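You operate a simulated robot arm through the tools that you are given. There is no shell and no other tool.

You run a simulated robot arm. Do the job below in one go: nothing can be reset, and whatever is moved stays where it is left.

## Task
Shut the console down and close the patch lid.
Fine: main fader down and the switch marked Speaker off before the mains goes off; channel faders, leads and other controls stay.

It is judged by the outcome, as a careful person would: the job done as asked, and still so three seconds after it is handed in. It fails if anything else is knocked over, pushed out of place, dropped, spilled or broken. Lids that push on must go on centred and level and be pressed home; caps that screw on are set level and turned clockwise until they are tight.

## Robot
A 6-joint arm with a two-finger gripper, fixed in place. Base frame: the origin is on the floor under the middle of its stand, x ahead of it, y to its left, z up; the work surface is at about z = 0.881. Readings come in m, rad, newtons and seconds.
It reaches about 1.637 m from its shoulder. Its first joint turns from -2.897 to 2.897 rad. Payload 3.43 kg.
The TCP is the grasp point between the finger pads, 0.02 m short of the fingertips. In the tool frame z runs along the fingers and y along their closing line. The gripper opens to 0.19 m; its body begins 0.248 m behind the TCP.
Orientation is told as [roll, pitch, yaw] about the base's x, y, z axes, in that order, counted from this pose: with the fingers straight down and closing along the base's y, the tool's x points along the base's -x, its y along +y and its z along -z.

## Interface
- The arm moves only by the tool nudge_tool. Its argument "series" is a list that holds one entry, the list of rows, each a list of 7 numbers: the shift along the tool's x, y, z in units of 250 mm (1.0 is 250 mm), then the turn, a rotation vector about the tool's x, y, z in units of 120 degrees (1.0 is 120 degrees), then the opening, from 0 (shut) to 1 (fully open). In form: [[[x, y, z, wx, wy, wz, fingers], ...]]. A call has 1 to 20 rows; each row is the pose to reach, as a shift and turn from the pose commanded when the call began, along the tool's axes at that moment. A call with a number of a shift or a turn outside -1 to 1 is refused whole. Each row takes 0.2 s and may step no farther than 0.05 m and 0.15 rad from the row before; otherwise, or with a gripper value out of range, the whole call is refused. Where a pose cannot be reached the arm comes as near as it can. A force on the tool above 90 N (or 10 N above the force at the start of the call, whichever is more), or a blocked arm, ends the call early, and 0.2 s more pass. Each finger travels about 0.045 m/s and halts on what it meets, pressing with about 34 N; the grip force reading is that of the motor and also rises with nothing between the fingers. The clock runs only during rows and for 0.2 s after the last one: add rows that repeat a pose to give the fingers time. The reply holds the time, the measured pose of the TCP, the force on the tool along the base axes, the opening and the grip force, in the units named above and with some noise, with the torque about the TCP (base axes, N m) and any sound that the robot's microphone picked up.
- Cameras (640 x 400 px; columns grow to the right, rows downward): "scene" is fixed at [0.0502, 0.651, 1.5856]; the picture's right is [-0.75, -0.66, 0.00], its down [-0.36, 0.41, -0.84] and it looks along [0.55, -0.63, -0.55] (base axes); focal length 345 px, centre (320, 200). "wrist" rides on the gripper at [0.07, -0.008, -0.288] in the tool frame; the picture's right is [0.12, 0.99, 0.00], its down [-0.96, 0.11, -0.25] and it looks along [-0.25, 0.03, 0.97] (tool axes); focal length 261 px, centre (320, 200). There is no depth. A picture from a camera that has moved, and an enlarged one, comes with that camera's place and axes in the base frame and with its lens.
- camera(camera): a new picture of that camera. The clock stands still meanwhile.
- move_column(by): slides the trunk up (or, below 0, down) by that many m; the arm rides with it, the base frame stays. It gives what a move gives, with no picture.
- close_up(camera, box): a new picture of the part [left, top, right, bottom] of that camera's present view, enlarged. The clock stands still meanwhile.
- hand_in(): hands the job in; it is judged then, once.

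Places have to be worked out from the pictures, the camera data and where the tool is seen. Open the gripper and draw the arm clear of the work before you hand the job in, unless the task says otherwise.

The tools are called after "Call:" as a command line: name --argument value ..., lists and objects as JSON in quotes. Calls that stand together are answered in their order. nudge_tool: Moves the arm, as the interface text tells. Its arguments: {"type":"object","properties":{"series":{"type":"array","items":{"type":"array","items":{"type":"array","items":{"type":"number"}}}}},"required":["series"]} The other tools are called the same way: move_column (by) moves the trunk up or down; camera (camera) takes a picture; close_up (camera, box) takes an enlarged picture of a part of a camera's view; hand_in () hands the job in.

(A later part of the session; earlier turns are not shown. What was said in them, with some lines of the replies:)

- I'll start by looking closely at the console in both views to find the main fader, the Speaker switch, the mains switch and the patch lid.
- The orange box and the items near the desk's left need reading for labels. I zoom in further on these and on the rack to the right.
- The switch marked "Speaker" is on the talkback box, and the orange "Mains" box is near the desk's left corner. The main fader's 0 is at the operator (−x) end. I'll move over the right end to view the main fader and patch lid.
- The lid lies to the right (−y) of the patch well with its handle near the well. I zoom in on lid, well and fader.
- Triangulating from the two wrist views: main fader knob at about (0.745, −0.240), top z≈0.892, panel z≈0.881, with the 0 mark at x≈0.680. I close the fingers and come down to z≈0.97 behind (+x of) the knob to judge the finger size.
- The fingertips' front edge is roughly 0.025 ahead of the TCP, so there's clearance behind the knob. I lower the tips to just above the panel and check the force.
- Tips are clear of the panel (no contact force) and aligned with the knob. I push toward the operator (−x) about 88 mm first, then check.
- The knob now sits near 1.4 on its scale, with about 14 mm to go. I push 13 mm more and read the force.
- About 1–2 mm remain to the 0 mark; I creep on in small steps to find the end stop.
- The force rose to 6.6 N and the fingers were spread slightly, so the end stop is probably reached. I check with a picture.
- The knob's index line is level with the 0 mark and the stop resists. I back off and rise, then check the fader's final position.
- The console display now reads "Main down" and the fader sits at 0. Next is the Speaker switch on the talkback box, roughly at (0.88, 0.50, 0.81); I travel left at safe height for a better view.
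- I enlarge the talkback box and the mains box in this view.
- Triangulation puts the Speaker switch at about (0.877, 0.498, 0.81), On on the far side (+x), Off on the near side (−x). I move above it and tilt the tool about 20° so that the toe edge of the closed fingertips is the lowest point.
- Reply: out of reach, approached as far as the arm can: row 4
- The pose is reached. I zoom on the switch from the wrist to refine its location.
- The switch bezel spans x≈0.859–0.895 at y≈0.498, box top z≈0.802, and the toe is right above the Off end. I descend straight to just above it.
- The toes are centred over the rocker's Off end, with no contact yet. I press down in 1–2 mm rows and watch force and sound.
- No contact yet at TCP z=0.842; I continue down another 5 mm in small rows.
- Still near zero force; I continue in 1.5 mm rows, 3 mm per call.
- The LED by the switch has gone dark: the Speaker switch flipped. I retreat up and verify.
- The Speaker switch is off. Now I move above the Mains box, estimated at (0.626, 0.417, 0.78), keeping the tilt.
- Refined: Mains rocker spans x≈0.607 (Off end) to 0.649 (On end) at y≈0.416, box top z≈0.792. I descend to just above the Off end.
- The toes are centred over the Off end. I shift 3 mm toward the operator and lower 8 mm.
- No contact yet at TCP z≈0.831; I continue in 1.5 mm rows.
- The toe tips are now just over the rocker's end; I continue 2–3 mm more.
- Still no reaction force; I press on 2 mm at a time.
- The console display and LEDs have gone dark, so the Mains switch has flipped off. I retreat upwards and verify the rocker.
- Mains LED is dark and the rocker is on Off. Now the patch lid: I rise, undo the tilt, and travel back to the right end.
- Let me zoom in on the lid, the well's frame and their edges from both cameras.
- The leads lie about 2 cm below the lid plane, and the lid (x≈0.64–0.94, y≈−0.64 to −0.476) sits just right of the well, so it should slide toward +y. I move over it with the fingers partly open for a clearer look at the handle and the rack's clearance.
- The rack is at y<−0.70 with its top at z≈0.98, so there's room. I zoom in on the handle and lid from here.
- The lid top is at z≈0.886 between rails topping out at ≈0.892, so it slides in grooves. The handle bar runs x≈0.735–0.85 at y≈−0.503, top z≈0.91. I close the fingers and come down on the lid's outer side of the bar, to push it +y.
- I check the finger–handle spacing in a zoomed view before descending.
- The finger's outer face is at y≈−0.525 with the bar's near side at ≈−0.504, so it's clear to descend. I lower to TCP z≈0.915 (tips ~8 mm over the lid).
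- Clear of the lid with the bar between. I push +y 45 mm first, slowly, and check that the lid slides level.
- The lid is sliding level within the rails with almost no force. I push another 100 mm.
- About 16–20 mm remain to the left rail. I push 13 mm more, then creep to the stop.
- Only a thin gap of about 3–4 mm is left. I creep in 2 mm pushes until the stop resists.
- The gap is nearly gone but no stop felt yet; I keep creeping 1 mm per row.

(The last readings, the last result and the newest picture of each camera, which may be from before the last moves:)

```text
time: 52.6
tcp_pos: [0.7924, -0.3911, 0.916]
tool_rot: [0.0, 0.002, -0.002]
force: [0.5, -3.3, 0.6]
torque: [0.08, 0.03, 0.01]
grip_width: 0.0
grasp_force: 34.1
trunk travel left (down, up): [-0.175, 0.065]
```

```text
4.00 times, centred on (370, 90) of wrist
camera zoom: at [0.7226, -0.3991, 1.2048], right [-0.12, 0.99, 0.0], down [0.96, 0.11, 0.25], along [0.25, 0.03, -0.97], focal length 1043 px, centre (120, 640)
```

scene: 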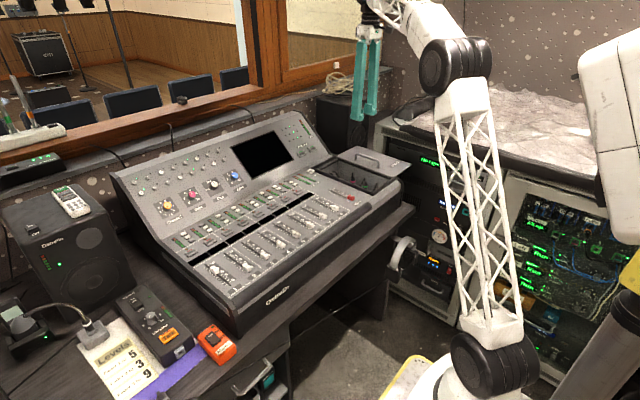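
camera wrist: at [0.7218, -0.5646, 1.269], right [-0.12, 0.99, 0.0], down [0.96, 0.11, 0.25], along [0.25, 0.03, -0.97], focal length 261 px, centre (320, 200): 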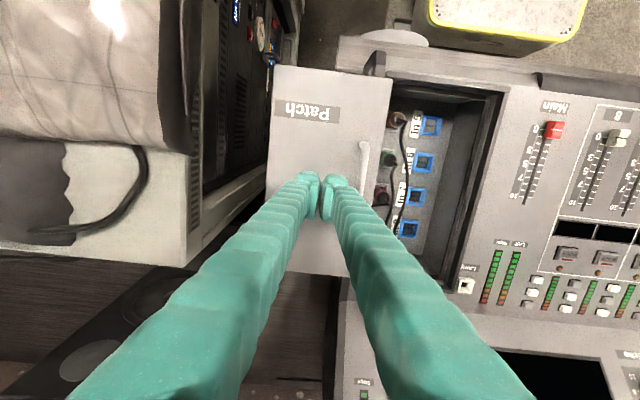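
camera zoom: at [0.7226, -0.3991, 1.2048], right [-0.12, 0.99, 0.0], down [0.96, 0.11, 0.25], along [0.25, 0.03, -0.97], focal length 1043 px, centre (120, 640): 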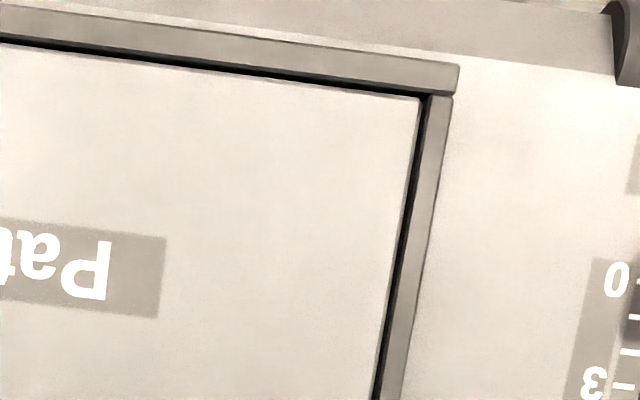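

A reaction of about 3 N appears — the stop is being met. One more small push to seat it fully.

Call:
nudge_tool --series '[[[0, 0.003, 0, 0, 0, 0, 0], [0, 0.006, 0, 0, 0, 0, 0], [0, 0.006, 0, 0, 0, 0, 0]]]'

Call:
close_up --camera "wrist" --box '[320, 40, 420, 140]'

```text
time: 53.4
tcp_pos: [0.7929, -0.3898, 0.9164]
tool_rot: [-0.002, 0.0, 0.0]
force: [2.0, -24.7, 0.2]
torque: [0.2, -0.01, -0.02]
grip_width: 0.0003
grasp_force: 33.7
trunk travel left (down, up): [-0.175, 0.065]
```

```text
4.00 times, centred on (370, 90) of wrist
camera zoom: at [0.7225, -0.3984, 1.2048], right [-0.12, 0.99, 0.0], down [0.96, 0.11, 0.25], along [0.25, 0.03, -0.97], focal length 1043 px, centre (120, 640)
```

zoom: 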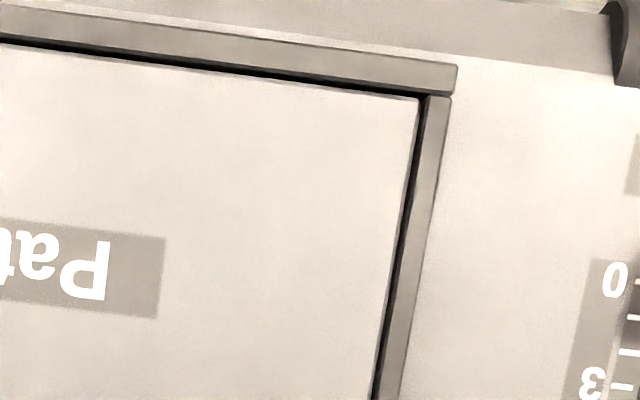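

The lid is hard against its stop (25 N). I back the fingers off in −y, rise and check.

Call:
nudge_tool --series '[[[0, -0.02, 0, 0, 0, 0, 0], [0, -0.06, 0, 0, 0, 0, 0], [0, -0.08, -0.06, 0, 0, 0, 0], [0, -0.08, -0.2, 0, 0, 0, 0], [0, -0.08, -0.36, 0, 0, 0, 0], [0, -0.08, -0.52, 0, 0, 0, 0], [0, -0.08, -0.68, 0, 0, 0, 0], [0, -0.08, -0.84, 0, 0, 0, 0], [0, -0.08, -0.84, 0, 0, 0, 0]]]'

Call:
camera --camera "wrist"

Call:
camera --camera "scene"

Call:
close_up --camera "scene" --box '[310, 140, 420, 210]'

```text
time: 55.4
tcp_pos: [0.7913, -0.4099, 1.1264]
tool_rot: [0.0, 0.0, -0.001]
force: [0.3, 0.5, -0.2]
torque: [-0.01, 0.01, 0.06]
grip_width: 0.0
grasp_force: 33.5
trunk travel left (down, up): [-0.175, 0.065]
```

```text
taken
camera wrist: at [0.7215, -0.4173, 1.4151], right [-0.12, 0.99, 0.0], down [0.96, 0.11, 0.25], along [0.25, 0.03, -0.97], focal length 261 px, centre (320, 200)
```

wrist: 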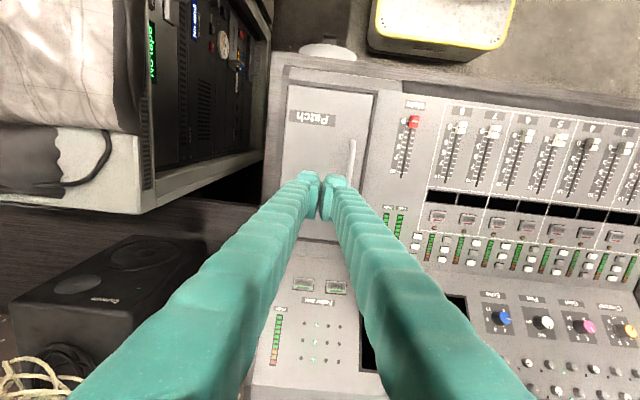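

```text
taken
```

scene: 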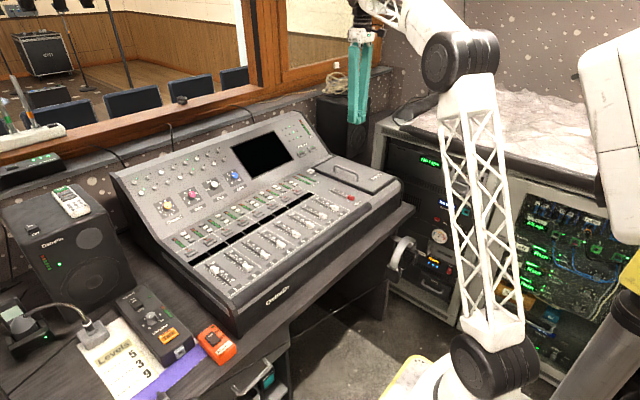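

```text
5.71 times, centred on (365, 175) of scene
camera zoom: at [0.0502, 0.651, 1.5856], right [-0.75, -0.66, 0.0], down [-0.36, 0.41, -0.84], along [0.55, -0.63, -0.55], focal length 1974 px, centre (63, 343)
```

zoom: 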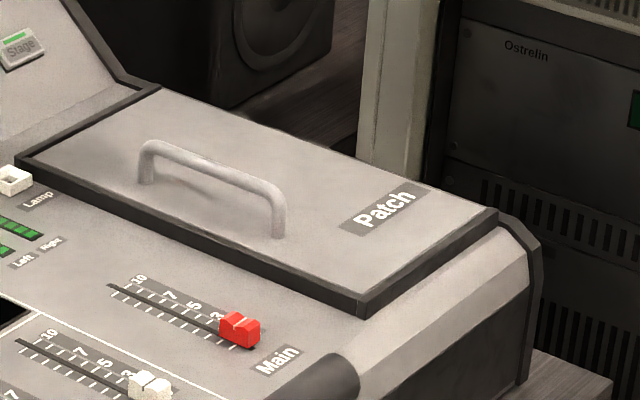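

The lid is closed, flush within its frame. I double-check the main fader and the switches once more.

Call:
close_up --camera "wrist" --box '[380, 80, 460, 190]'

Call:
close_up --camera "wrist" --box '[250, 70, 400, 250]'

Call:
close_up --camera "scene" --box '[100, 270, 260, 370]'

Call:
close_up --camera "scene" --box '[160, 170, 380, 310]'

```text
3.64 times, centred on (420, 135) of wrist
camera zoom: at [0.7215, -0.4173, 1.4151], right [-0.12, 0.99, 0.0], down [0.96, 0.11, 0.25], along [0.25, 0.03, -0.97], focal length 948 px, centre (-44, 436)
```

zoom: 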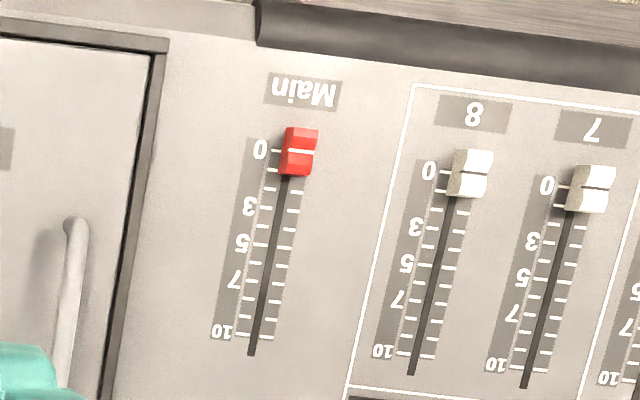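

```text
2.22 times, centred on (325, 160) of wrist
camera zoom: at [0.7215, -0.4173, 1.4151], right [-0.12, 0.99, 0.0], down [0.96, 0.11, 0.25], along [0.25, 0.03, -0.97], focal length 579 px, centre (309, 289)
```

zoom: 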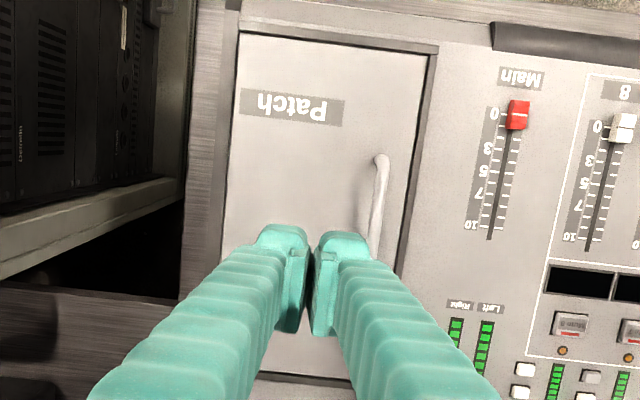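

```text
4.00 times, centred on (180, 320) of scene
camera zoom: at [0.0502, 0.651, 1.5856], right [-0.75, -0.66, 0.0], down [-0.36, 0.41, -0.84], along [0.55, -0.63, -0.55], focal length 1382 px, centre (880, -280)
```

zoom: 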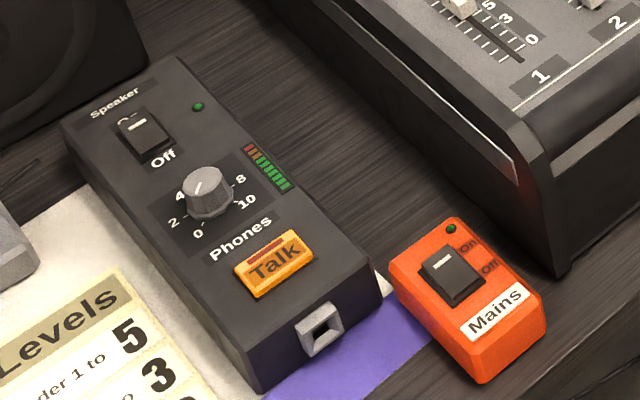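

```text
2.86 times, centred on (270, 240) of scene
camera zoom: at [0.0502, 0.651, 1.5856], right [-0.75, -0.66, 0.0], down [-0.36, 0.41, -0.84], along [0.55, -0.63, -0.55], focal length 987 px, centre (463, 86)
```

zoom: 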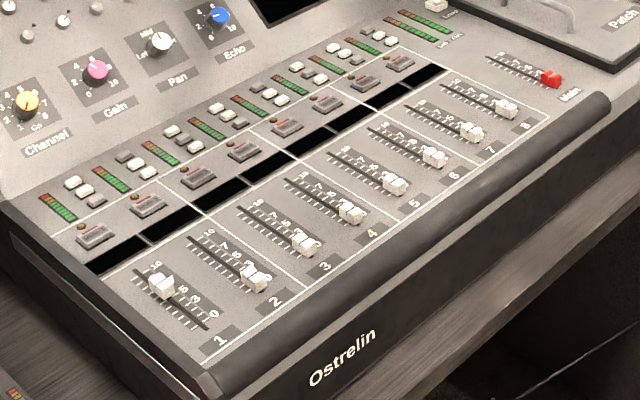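

Everything checks out: main fader at 0, Speaker off, Mains off, lid closed, other controls unchanged. I draw the arm clear and open the gripper.

Call:
nudge_tool --series '[[[0, 0, -0.1, 0, 0, 0, 0.2], [0.04, 0.12, -0.2, 0, 0, 0, 0.4], [0.08, 0.26, -0.28, 0, 0, 0, 0.6], [0.12, 0.4, -0.32, 0, 0, 0, 0.8], [0.16, 0.55, -0.32, 0, 0, 0, 1], [0.2, 0.7, -0.32, 0, 0, 0, 1], [0.24, 0.8, -0.32, 0, 0, 0, 1], [0.24, 0.8, -0.32, 0, 0, 0, 1], [0.24, 0.8, -0.32, 0, 0, 0, 1], [0.24, 0.8, -0.32, 0, 0, 0, 1], [0.24, 0.8, -0.32, 0, 0, 0, 1], [0.24, 0.8, -0.32, 0, 0, 0, 1]]]'

Call:
camera --camera "scene"

Call:
camera --camera "wrist"

```text
time: 58.0
tcp_pos: [0.7322, -0.2088, 1.2059]
tool_rot: [-0.001, 0.001, -0.001]
force: [0.5, 0.5, 0.4]
torque: [0.0, -0.02, -0.01]
grip_width: 0.19
grasp_force: 0.1
trunk travel left (down, up): [-0.175, 0.065]
```

```text
taken
```

scene: 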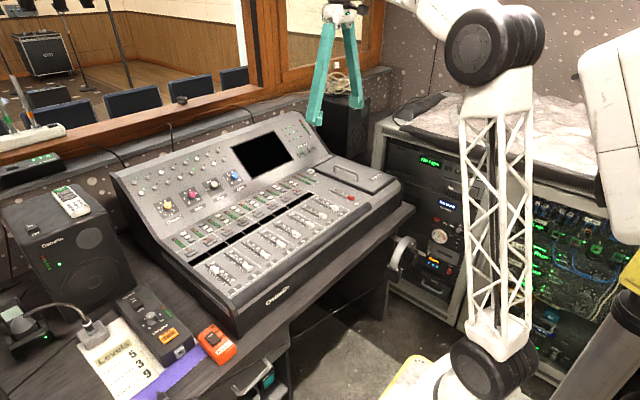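

```text
taken
camera wrist: at [0.6625, -0.2171, 1.4948], right [-0.12, 0.99, 0.0], down [0.96, 0.11, 0.25], along [0.25, 0.03, -0.97], focal length 261 px, centre (320, 200)
```

wrist: 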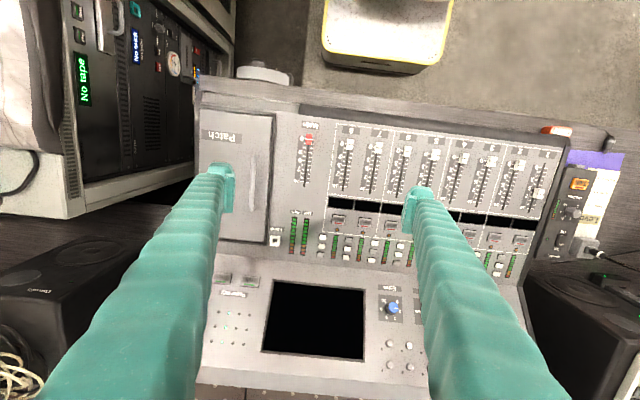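

The arm is clear with the gripper open, the console is dark and the patch lid is closed with nothing else disturbed. I hand the job in.

Call:
hand_in

```text
The job is handed in.
```

The console is shut down, the patch lid is closed, and the job is handed in.

- **Main fader:** it is down at 0, and before the power went off the console screen read "Main down".
- **Speaker switch:** the switch marked Speaker, on the talkback box, is off and its light is out. The Ostrelin loudspeaker has its own unmarked On/Off switch and its light is still on; I left it alone because it isn't the marked one.
- **Mains:** I switched it off last of the three. Its light is out and the console is dark.
- **Patch lid:** I slid it shut until it met its stop. It sits flush in the frame, and the leads were about 2 cm below it.

In the final pictures the channel faders and other controls look unchanged, and nothing was knocked or moved. I left the arm drawn clear with the gripper open.
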